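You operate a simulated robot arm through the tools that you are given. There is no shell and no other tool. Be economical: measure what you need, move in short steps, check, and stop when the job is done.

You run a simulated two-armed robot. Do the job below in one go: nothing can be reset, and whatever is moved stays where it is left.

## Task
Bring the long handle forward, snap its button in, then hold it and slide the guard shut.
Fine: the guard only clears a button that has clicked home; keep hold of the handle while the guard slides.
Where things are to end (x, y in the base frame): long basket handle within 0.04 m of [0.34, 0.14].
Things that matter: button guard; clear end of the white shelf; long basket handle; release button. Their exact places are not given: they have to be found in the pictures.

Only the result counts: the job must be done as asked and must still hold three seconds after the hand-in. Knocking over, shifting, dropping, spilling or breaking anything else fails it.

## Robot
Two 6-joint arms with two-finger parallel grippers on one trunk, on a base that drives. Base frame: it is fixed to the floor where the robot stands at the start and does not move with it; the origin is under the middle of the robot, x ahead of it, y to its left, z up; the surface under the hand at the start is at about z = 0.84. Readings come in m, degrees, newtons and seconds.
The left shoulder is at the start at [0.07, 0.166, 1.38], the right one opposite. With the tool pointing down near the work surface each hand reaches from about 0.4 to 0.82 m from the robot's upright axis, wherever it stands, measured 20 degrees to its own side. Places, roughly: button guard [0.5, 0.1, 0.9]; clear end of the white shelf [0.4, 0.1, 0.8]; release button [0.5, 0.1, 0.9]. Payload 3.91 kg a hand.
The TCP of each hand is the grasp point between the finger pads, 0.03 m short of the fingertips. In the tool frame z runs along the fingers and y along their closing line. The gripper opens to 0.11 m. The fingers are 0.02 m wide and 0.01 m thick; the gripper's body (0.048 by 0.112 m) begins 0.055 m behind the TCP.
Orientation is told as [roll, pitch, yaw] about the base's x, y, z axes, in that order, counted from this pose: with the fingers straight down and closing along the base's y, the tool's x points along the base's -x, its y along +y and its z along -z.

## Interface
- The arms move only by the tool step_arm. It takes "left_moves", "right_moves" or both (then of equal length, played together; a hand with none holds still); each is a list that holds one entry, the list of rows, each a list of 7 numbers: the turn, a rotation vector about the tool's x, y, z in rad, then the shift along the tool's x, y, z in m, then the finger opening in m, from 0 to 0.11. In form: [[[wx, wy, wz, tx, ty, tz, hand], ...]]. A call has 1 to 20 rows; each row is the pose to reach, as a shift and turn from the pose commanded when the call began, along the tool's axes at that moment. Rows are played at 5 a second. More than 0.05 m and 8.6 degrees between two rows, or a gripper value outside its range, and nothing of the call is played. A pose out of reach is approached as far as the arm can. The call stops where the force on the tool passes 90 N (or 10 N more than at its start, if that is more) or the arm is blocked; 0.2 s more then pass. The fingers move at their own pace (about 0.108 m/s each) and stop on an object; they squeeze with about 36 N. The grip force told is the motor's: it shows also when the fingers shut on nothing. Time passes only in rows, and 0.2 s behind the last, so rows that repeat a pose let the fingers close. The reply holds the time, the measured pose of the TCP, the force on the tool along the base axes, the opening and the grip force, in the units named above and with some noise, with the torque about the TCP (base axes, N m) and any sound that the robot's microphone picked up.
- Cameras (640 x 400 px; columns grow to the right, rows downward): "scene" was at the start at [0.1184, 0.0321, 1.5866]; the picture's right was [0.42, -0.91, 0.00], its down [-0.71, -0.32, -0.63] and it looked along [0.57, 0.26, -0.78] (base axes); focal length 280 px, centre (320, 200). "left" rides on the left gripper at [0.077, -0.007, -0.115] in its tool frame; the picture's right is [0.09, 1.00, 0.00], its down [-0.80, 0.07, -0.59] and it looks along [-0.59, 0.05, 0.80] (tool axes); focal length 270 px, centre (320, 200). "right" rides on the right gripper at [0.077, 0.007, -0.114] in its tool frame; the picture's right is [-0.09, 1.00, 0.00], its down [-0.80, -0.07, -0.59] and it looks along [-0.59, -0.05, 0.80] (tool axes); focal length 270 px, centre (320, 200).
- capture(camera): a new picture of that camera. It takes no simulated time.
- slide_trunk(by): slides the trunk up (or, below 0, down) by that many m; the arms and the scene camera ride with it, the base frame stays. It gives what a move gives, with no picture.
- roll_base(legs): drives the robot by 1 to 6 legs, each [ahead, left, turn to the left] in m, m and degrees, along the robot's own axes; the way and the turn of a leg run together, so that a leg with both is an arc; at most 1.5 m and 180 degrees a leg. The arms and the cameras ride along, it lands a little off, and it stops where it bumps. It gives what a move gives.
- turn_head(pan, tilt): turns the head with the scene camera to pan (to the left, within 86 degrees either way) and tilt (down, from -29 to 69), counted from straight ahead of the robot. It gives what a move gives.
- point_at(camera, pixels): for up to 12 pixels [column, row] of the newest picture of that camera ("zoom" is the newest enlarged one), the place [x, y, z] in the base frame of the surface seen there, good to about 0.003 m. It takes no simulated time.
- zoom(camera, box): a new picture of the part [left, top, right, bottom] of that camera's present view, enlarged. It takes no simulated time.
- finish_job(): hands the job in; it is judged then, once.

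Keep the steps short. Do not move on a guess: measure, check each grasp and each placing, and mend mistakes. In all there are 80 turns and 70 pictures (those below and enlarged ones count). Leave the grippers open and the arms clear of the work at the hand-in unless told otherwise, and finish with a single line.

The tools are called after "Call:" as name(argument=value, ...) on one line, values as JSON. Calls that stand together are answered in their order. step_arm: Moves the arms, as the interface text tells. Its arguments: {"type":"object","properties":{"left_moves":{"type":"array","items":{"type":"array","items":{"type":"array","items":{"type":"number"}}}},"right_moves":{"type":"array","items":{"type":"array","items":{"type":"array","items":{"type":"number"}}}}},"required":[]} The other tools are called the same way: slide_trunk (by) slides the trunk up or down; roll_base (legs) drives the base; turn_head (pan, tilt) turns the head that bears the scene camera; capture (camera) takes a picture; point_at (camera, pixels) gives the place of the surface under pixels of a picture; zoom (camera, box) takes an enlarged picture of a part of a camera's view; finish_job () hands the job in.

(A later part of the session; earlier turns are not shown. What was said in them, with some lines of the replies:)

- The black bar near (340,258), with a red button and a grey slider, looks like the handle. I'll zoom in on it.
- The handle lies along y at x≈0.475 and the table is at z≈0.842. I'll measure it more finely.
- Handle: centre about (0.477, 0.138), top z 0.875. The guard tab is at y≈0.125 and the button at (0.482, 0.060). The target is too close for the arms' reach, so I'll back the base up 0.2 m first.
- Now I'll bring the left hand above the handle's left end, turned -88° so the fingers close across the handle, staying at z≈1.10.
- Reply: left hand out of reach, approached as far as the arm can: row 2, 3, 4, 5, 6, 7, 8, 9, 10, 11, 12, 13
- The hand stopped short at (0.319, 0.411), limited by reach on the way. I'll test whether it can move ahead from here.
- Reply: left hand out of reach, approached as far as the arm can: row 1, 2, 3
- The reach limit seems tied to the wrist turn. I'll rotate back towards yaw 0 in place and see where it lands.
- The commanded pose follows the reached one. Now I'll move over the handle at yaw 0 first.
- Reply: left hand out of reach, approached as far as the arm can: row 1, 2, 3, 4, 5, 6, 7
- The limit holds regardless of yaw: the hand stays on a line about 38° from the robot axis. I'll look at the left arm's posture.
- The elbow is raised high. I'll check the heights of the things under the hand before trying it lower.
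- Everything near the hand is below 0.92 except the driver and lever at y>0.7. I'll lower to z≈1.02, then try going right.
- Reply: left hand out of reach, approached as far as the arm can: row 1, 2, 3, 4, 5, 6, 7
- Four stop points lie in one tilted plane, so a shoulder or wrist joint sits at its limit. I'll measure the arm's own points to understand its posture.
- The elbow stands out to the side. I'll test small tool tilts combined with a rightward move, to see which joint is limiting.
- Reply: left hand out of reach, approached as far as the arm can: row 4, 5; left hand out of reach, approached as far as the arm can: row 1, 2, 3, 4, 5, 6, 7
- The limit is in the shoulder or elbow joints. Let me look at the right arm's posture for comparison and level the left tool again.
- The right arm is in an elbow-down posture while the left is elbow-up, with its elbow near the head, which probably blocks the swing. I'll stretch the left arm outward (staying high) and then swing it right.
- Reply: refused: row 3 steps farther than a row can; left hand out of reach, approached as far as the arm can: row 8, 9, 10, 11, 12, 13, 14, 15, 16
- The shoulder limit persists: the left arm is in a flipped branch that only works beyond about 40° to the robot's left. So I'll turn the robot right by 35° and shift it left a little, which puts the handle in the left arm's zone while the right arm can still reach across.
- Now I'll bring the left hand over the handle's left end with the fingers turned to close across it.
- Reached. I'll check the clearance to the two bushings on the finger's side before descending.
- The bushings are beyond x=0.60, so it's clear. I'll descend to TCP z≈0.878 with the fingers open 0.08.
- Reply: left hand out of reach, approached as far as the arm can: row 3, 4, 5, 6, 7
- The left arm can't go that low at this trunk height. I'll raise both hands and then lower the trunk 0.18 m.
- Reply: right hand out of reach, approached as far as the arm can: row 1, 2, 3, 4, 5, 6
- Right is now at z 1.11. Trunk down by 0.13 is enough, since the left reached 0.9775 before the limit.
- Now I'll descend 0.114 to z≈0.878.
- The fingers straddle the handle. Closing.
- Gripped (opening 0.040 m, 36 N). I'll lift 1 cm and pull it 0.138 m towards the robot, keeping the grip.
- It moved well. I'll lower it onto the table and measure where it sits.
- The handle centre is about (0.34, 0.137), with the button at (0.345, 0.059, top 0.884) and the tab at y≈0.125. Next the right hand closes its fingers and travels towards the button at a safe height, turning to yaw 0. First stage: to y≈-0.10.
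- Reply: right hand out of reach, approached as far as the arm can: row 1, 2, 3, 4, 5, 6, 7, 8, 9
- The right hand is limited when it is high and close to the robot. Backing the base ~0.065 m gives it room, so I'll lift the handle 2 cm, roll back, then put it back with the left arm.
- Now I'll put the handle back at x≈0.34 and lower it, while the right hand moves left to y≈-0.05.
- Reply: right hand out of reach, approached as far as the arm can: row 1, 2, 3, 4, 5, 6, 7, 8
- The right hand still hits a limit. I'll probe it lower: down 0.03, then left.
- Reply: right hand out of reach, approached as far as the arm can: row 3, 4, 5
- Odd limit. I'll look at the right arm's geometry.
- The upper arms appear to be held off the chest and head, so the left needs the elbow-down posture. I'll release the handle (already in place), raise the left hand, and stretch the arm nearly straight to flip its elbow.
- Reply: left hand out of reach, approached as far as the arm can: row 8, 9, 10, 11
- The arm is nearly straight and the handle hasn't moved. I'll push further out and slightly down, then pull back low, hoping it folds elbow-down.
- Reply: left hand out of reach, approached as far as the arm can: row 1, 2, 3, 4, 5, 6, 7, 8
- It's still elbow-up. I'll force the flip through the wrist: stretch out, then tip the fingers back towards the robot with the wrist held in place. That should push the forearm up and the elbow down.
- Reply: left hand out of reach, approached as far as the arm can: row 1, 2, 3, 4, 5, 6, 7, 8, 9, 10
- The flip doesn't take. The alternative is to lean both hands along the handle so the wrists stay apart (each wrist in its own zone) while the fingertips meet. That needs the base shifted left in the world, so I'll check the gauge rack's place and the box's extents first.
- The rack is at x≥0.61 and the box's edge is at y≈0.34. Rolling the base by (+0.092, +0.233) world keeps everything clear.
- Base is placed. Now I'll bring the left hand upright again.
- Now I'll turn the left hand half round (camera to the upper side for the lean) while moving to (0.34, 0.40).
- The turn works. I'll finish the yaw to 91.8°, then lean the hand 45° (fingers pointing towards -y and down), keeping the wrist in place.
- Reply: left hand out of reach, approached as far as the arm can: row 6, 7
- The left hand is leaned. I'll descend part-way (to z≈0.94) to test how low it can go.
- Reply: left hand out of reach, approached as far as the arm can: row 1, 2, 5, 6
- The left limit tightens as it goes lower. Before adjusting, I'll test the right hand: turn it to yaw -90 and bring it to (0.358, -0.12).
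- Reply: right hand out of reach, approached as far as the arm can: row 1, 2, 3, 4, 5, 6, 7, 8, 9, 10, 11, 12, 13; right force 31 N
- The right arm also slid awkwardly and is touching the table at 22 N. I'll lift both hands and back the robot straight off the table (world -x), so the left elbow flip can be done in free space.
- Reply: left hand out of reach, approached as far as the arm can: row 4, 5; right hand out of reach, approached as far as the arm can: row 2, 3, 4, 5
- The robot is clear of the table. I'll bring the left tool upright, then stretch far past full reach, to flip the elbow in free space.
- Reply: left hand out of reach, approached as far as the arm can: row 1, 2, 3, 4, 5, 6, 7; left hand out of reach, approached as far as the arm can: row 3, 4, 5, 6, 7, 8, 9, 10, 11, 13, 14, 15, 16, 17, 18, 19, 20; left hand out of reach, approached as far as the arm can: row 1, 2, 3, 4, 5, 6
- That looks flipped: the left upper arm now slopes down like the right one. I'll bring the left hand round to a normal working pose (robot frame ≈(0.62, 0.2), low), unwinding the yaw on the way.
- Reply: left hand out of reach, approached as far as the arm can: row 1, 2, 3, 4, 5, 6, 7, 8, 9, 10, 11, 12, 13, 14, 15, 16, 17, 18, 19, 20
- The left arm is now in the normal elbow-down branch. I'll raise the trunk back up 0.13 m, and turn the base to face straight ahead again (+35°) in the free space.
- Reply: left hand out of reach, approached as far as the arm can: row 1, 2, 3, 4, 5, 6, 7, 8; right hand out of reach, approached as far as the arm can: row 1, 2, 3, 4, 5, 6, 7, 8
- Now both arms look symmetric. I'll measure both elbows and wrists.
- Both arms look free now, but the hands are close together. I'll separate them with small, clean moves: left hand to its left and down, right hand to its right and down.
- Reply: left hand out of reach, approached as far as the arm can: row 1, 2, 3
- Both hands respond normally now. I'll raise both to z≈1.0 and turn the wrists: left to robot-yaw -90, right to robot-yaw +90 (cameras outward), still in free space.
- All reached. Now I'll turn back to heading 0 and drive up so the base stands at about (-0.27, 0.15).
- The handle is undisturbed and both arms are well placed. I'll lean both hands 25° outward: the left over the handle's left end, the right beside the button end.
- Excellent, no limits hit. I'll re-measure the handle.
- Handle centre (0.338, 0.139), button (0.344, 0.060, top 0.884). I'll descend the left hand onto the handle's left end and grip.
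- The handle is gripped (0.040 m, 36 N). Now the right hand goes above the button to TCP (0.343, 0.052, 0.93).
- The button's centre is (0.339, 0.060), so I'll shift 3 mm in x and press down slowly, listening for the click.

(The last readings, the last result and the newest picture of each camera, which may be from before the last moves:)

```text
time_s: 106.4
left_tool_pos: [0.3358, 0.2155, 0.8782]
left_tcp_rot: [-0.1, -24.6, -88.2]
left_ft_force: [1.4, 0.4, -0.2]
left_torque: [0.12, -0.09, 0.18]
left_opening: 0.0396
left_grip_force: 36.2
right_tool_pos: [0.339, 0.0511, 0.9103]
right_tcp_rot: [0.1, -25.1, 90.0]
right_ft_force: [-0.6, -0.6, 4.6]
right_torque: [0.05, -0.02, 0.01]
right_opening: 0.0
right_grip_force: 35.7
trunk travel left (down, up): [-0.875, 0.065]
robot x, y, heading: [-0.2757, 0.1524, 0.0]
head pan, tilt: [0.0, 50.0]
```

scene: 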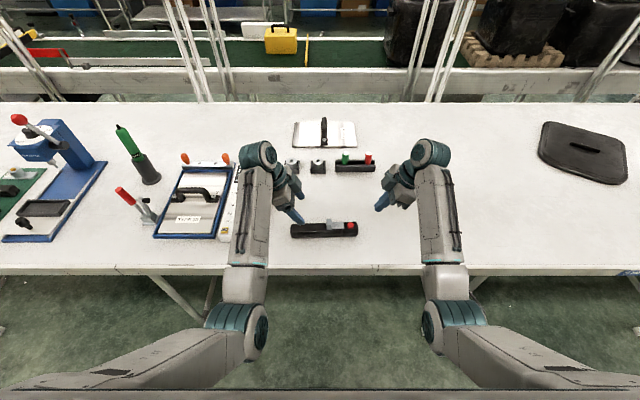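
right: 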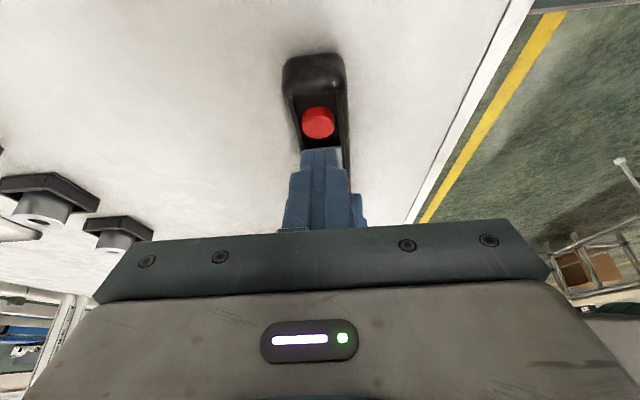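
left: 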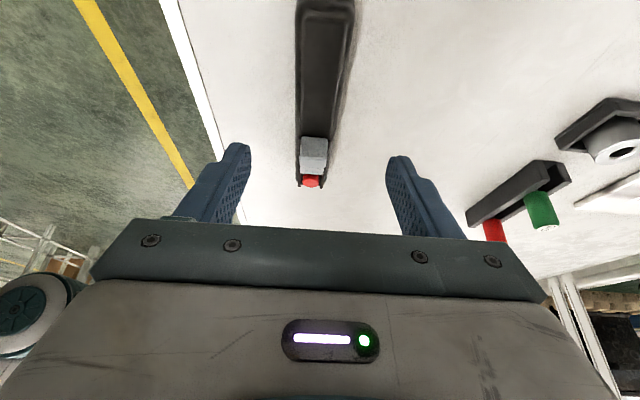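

Contact at 4.6 N but no click yet. I'll press 6 mm further.

Call:
step_arm(right_moves=[[[0, 0, 0, 0.0006, 0, 0.0014, 0], [0, 0, 0, 0.0013, 0, 0.0027, 0], [0, 0, 0, 0.0019, 0, 0.0041, 0], [0, 0, 0, 0.0025, 0, 0.0054, 0], [0, 0, 0, 0.0025, 0, 0.0054, 0]]])

```text
time_s: 107.6
left_tool_pos: [0.3345, 0.2152, 0.8781]
left_tcp_rot: [0.0, -24.8, -88.2]
left_ft_force: [7.3, -1.0, -9.1]
left_torque: [0.99, -0.21, 0.9]
left_opening: 0.0396
left_grip_force: 35.9
right_tool_pos: [0.3386, 0.0535, 0.9064]
right_tcp_rot: [-0.1, -25.1, 89.9]
right_ft_force: [-1.2, -3.1, 27.8]
right_torque: [0.01, 0.04, 0.2]
right_opening: 0.0003
right_grip_force: 36.4
trunk travel left (down, up): [-0.875, 0.065]
robot x, y, heading: [-0.277, 0.1545, -0.0]
head pan, tilt: [0.0, 50.0]
heard: click
```

A click was heard at 27.8 N. I'll lift the right hand off and look at the button.

Call:
step_arm(right_moves=[[[0, 0, 0, -0.008, 0, -0.018, 0], [0, 0, 0, -0.02, 0, -0.043, 0], [0, 0, 0, -0.02, 0, -0.043, 0]]])

Call:
zoom(camera="scene", box=[290, 195, 402, 265])

Call:
point_at(camera="zoom", pixels=[[346, 172], [346, 178], [222, 145], [228, 170], [233, 155], [212, 155], [304, 185]])

```text
time_s: 108.4
left_tool_pos: [0.3363, 0.2141, 0.8782]
left_tcp_rot: [0.0, -24.8, -88.4]
left_ft_force: [-0.5, -0.8, 1.2]
left_torque: [-0.47, -0.07, -0.07]
left_opening: 0.0398
left_grip_force: 36.2
right_tool_pos: [0.3383, 0.0525, 0.9508]
right_tcp_rot: [0.2, -25.0, 89.8]
right_ft_force: [0.0, -0.2, 0.1]
right_torque: [0.01, 0.03, -0.01]
right_opening: 0.0
right_grip_force: 36.2
trunk travel left (down, up): [-0.875, 0.065]
robot x, y, heading: [-0.2784, 0.1522, -0.1]
head pan, tilt: [0.0, 50.0]
```

```text
5.71 times, centred on (346, 230) of scene
```

zoom: 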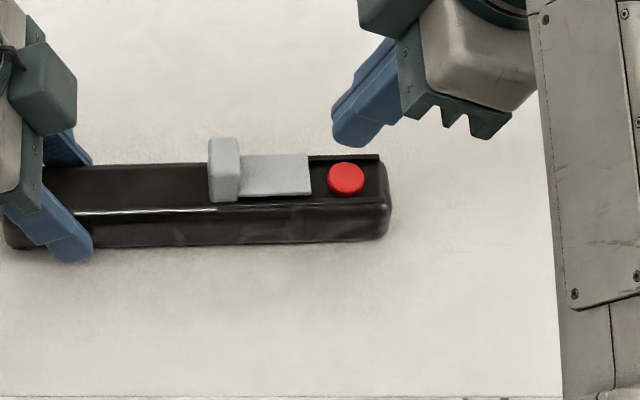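

```text
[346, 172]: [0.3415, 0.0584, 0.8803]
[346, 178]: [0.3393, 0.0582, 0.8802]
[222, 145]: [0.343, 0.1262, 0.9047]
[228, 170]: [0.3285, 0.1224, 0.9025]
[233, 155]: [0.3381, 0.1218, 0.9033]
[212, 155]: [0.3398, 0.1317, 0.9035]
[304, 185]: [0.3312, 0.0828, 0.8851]
```

The button sits lower (0.880) and is home. Next I'll open the right fingers, move over the guard tab (y≈0.126, x≈0.338) and straddle it in x.

Call:
step_arm(right_moves=[[[0, 0, 0, -0.02, 0, 0.001, 0.06], [0, 0, 0, -0.04, 0, 0.009, 0.06], [0, 0, 0, -0.059, 0, 0.0163, 0.06], [0, 0, 0, -0.059, 0, 0.0163, 0.06], [0, 0, 0, -0.05, 0, 0.036, 0.06], [0, 0, 0, -0.0418, 0, 0.0535, 0.06], [0, 0, 0, -0.0418, 0, 0.0535, 0.06]]])

Call:
zoom(camera="scene", box=[290, 195, 402, 265])

Call:
capture(camera="right")

```text
time_s: 110.0
left_tool_pos: [0.3354, 0.2148, 0.8776]
left_tcp_rot: [0.0, -24.8, -88.2]
left_ft_force: [1.4, 0.4, 3.0]
left_torque: [-0.83, -0.14, 0.13]
left_opening: 0.0395
left_grip_force: 36.0
right_tool_pos: [0.3398, 0.1126, 0.9194]
right_tcp_rot: [0.0, -25.0, 89.9]
right_ft_force: [0.2, 0.1, -0.1]
right_torque: [0.02, 0.03, -0.02]
right_opening: 0.06
right_grip_force: 0.0
trunk travel left (down, up): [-0.875, 0.065]
robot x, y, heading: [-0.2755, 0.152, 0.0]
head pan, tilt: [0.0, 50.0]
```

```text
5.71 times, centred on (346, 230) of scene
```

zoom: 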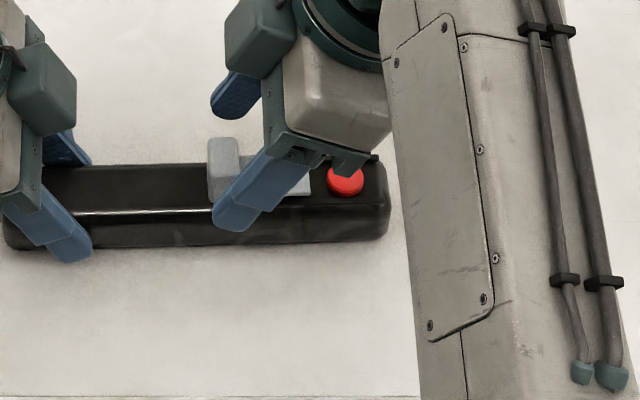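

```text
31 pictures are left
```

right: 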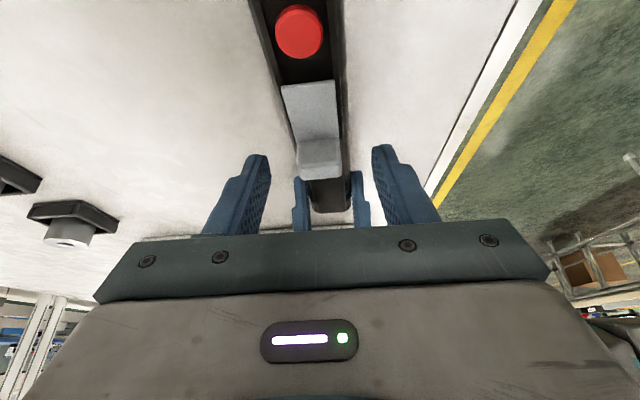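

The fingers straddle the tab, between it and the left hand's fingers. Closing on the tab.

Call:
step_arm(right_moves=[[[0, 0, 0, 0, 0, 0, 0.04], [0, 0, 0, 0, 0, 0, 0.02], [0, 0, 0, 0, 0, 0, 0.01], [0, 0, 0, 0, 0, 0, 0.01]]])

Call:
zoom(camera="scene", box=[290, 195, 402, 265])

```text
time_s: 111.0
left_tool_pos: [0.3368, 0.2158, 0.8758]
left_tcp_rot: [0.0, -24.8, -88.2]
left_ft_force: [0.0, 0.2, 3.6]
left_torque: [-0.57, -0.02, -0.28]
left_opening: 0.0397
left_grip_force: 36.1
right_tool_pos: [0.3395, 0.1127, 0.9204]
right_tcp_rot: [0.2, -25.0, 90.0]
right_ft_force: [0.4, 0.5, -0.1]
right_torque: [-0.15, -0.14, 0.4]
right_opening: 0.0249
right_grip_force: 35.7
trunk travel left (down, up): [-0.875, 0.065]
robot x, y, heading: [-0.2751, 0.1563, 0.1]
head pan, tilt: [0.0, 50.0]
```

```text
5.71 times, centred on (346, 230) of scene
```

zoom: 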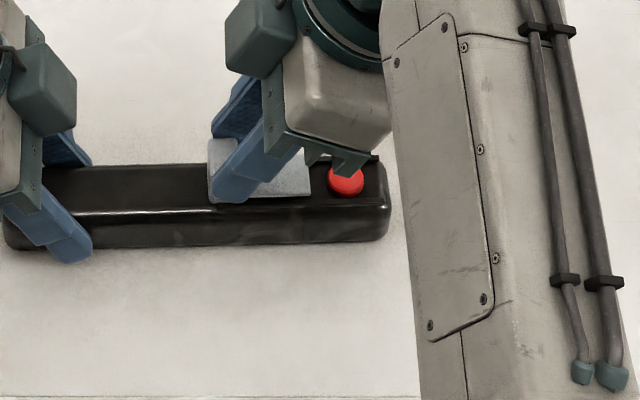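

Tab gripped (0.025 m). Sliding it 0.03 m towards the button with both hands holding.

Call:
step_arm(right_moves=[[[0, 0, 0, 0.0054, 0, -0.0025, 0.01], [0, 0, 0, 0.0109, 0, -0.005, 0.01], [0, 0, 0, 0.0163, 0, -0.0076, 0.01], [0, 0, 0, 0.0218, 0, -0.0101, 0.01], [0, 0, 0, 0.0272, 0, -0.0126, 0.01], [0, 0, 0, 0.0272, 0, -0.0126, 0.01]]])

Call:
zoom(camera="scene", box=[290, 195, 402, 265])

```text
time_s: 112.4
left_tool_pos: [0.3365, 0.2141, 0.8768]
left_tcp_rot: [0.0, -24.8, -88.1]
left_ft_force: [-2.7, -3.9, 0.0]
left_torque: [-0.48, -0.11, -0.64]
left_opening: 0.0398
left_grip_force: 36.0
right_tool_pos: [0.3395, 0.0826, 0.9197]
right_tcp_rot: [0.0, -25.1, 89.9]
right_ft_force: [5.0, 3.5, 2.1]
right_torque: [0.23, -0.27, 0.21]
right_opening: 0.0251
right_grip_force: 36.0
trunk travel left (down, up): [-0.875, 0.065]
robot x, y, heading: [-0.2731, 0.1507, 0.2]
head pan, tilt: [0.0, 50.0]
```

```text
5.71 times, centred on (346, 230) of scene
```

zoom: 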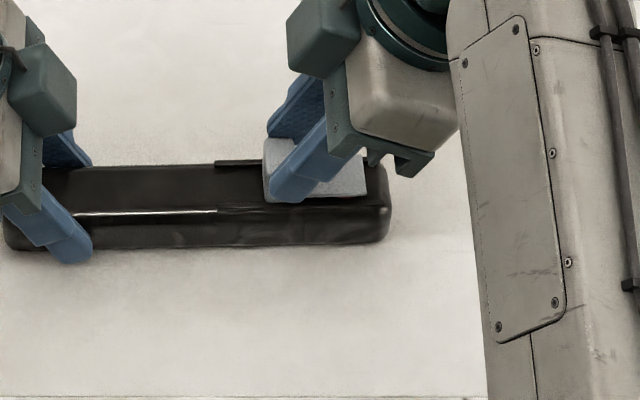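

The guard moved 0.03 m and covers the button. I'll push on in 2 mm steps until it meets its stop.

Call:
step_arm(right_moves=[[[0, 0, 0, 0.0018, 0, -0.0008, 0.01], [0, 0, 0, 0.0036, 0, -0.0017, 0.01], [0, 0, 0, 0.0054, 0, -0.0025, 0.01], [0, 0, 0, 0.0073, 0, -0.0034, 0.01], [0, 0, 0, 0.0091, 0, -0.0042, 0.01], [0, 0, 0, 0.0091, 0, -0.0042, 0.01]]])

Call:
zoom(camera="scene", box=[290, 195, 402, 265])

```text
time_s: 113.8
left_tool_pos: [0.3366, 0.2141, 0.8779]
left_tcp_rot: [-0.1, -24.7, -88.2]
left_ft_force: [-4.9, -2.9, 0.6]
left_torque: [-0.18, -0.01, -0.81]
left_opening: 0.0397
left_grip_force: 36.3
right_tool_pos: [0.3403, 0.0722, 0.9187]
right_tcp_rot: [0.1, -25.1, 89.9]
right_ft_force: [6.5, 3.1, 5.2]
right_torque: [0.32, -0.23, 0.25]
right_opening: 0.0249
right_grip_force: 35.9
trunk travel left (down, up): [-0.875, 0.065]
robot x, y, heading: [-0.2759, 0.1561, 0.1]
head pan, tilt: [0.0, 50.0]
```

```text
5.71 times, centred on (346, 230) of scene
```

zoom: 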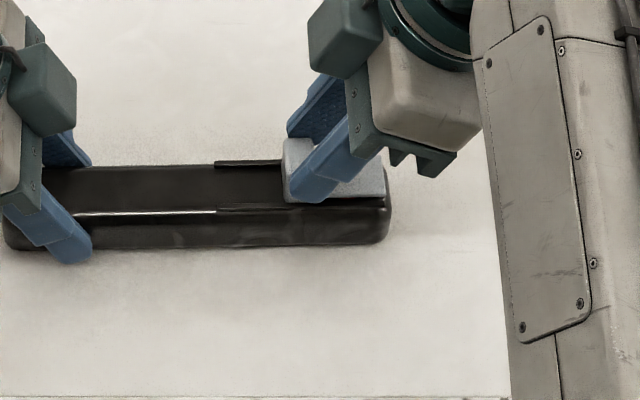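

It has moved 0.040 m in total and force is still only 3 N. I'll try a few more millimetres to find the stop.

Call:
step_arm(right_moves=[[[0, 0, 0, 0.0014, 0, -0.0006, 0.01], [0, 0, 0, 0.0027, 0, -0.0013, 0.01], [0, 0, 0, 0.0041, 0, -0.0019, 0.01], [0, 0, 0, 0.0041, 0, -0.0019, 0.01]]])

Call:
zoom(camera="scene", box=[290, 195, 402, 265])

```text
time_s: 114.8
left_tool_pos: [0.3347, 0.2142, 0.8777]
left_tcp_rot: [-0.1, -24.9, -88.1]
left_ft_force: [-3.1, -17.1, -2.3]
left_torque: [0.3, 0.04, -0.79]
left_opening: 0.0398
left_grip_force: 36.8
right_tool_pos: [0.3383, 0.0697, 0.92]
right_tcp_rot: [0.2, -25.2, 89.9]
right_ft_force: [3.1, 16.8, 3.4]
right_torque: [0.8, -0.14, 0.31]
right_opening: 0.0245
right_grip_force: 35.7
trunk travel left (down, up): [-0.875, 0.065]
robot x, y, heading: [-0.2752, 0.1538, 0.2]
head pan, tilt: [0.0, 50.0]
```

```text
5.71 times, centred on (346, 230) of scene
```

zoom: 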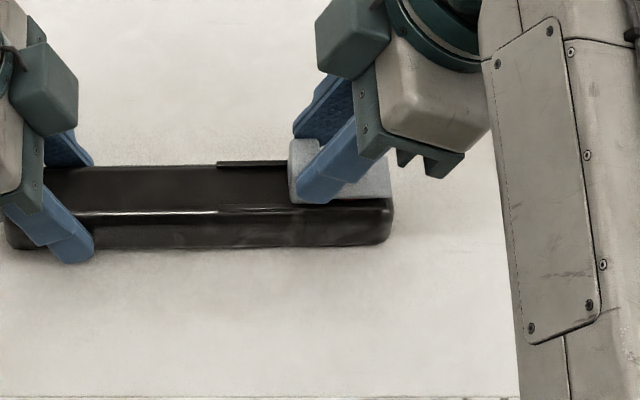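

The end stop is reached (17 N). I'll open the right fingers and lift straight up.

Call:
step_arm(right_moves=[[[0, 0, 0, -0.001, 0, 0.0005, 0.03], [0, 0, 0, -0.001, 0, 0.0005, 0.06], [0, 0, 0, -0.001, 0, 0.0005, 0.06], [0, 0, 0, -0.013, 0, -0.027, 0.06], [0, 0, 0, -0.026, 0, -0.054, 0.06], [0, 0, 0, -0.034, 0, -0.073, 0.06], [0, 0, 0, 0.005, 0, -0.1, 0.06], [0, 0, 0, 0.04, 0, -0.12, 0.06], [0, 0, 0, 0.07, 0, -0.14, 0.06], [0, 0, 0, 0.07, 0, -0.14, 0.06]]])

Call:
zoom(camera="scene", box=[290, 195, 402, 265])

```text
time_s: 117.0
left_tool_pos: [0.3367, 0.2152, 0.877]
left_tcp_rot: [-0.2, -24.7, -88.2]
left_ft_force: [-0.5, -1.4, 1.0]
left_torque: [-0.49, 0.11, -0.08]
left_opening: 0.0397
left_grip_force: 36.0
right_tool_pos: [0.3404, -0.0545, 1.0166]
right_tcp_rot: [-0.1, -25.3, 89.9]
right_ft_force: [0.3, -0.1, 0.8]
right_torque: [0.0, 0.0, -0.01]
right_opening: 0.0601
right_grip_force: 0.1
trunk travel left (down, up): [-0.875, 0.065]
robot x, y, heading: [-0.2783, 0.1497, 0.2]
head pan, tilt: [0.0, 50.0]
```

```text
5.71 times, centred on (346, 230) of scene
```

zoom: 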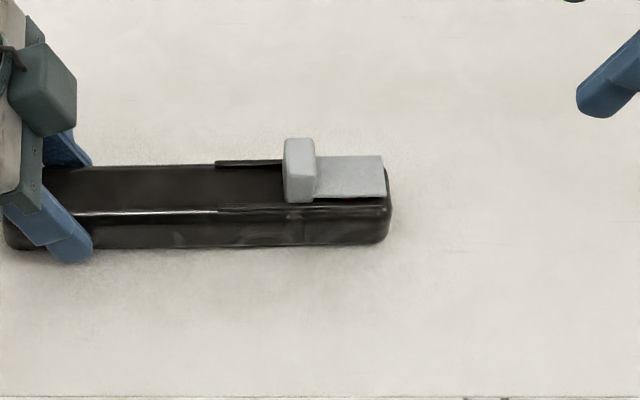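

The guard is fully over the button. Now I'll release the left hand and lift it straight up.

Call:
step_arm(left_moves=[[[0, 0, 0, 0, 0, 0, 0.05], [0, 0, 0, 0, 0, 0, 0.08], [0, 0, 0, 0, 0, 0, 0.08], [0, 0, 0, -0.0126, 0, -0.0272, 0.08], [0, 0, 0, -0.029, 0, -0.0635, 0.08], [0, 0, 0, -0.046, 0, -0.0998, 0.08], [0, 0, 0, -0.05, 0, -0.109, 0.08], [0, 0, 0, -0.05, 0, -0.109, 0.08]]])

Call:
capture(camera="scene")

Call:
zoom(camera="scene", box=[280, 200, 376, 260])

Call:
point_at(camera="zoom", pixels=[[85, 165], [85, 215], [515, 165], [515, 210], [405, 150], [400, 175], [470, 185], [505, 190], [250, 180]])

```text
time_s: 118.8
left_tool_pos: [0.3352, 0.2154, 0.9975]
left_tcp_rot: [-0.1, -24.9, -88.3]
left_ft_force: [0.0, -0.1, -0.6]
left_torque: [0.02, -0.02, 0.01]
left_opening: 0.0801
left_grip_force: 0.0
right_tool_pos: [0.3384, -0.0558, 1.015]
right_tcp_rot: [-0.1, -25.3, 89.9]
right_ft_force: [0.7, -0.2, 0.2]
right_torque: [-0.01, -0.05, -0.02]
right_opening: 0.06
right_grip_force: 0.0
trunk travel left (down, up): [-0.875, 0.065]
robot x, y, heading: [-0.2764, 0.1512, -0.2]
head pan, tilt: [0.0, 50.0]
```

```text
25 pictures are left
```

scene: 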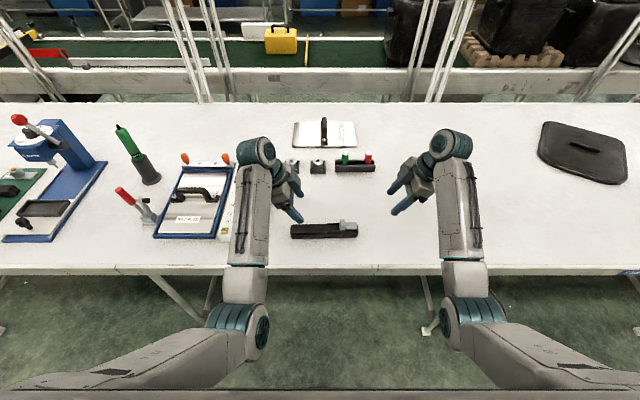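

```text
6.67 times, centred on (328, 230) of scene
```

zoom: 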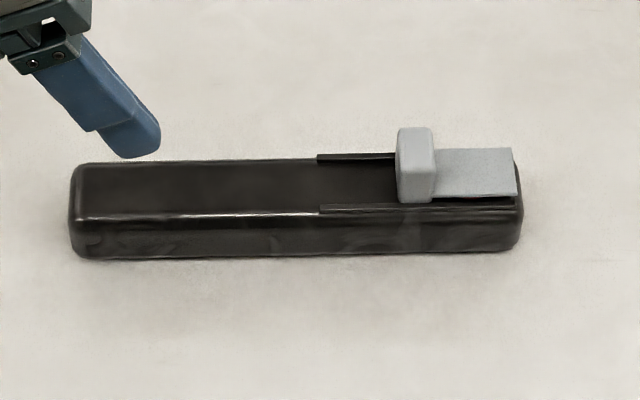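

```text
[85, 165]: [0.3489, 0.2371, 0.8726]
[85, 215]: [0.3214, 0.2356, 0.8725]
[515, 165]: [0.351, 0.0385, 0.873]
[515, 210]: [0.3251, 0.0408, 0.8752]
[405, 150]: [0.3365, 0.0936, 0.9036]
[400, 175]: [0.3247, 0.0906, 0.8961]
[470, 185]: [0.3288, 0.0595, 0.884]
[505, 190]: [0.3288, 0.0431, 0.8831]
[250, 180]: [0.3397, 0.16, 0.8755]
```

The handle rests at about (0.337, 0.138), with the button home, the guard shut, both hands open and clear, and nothing else disturbed. I'll hand in.

Call:
finish_job()

```text
The job is handed in.
```

The handle is at about (0.337, 0.138), within 0.04 m of the target; its button clicked in, and the guard slid shut to its stop while the left hand held the handle.
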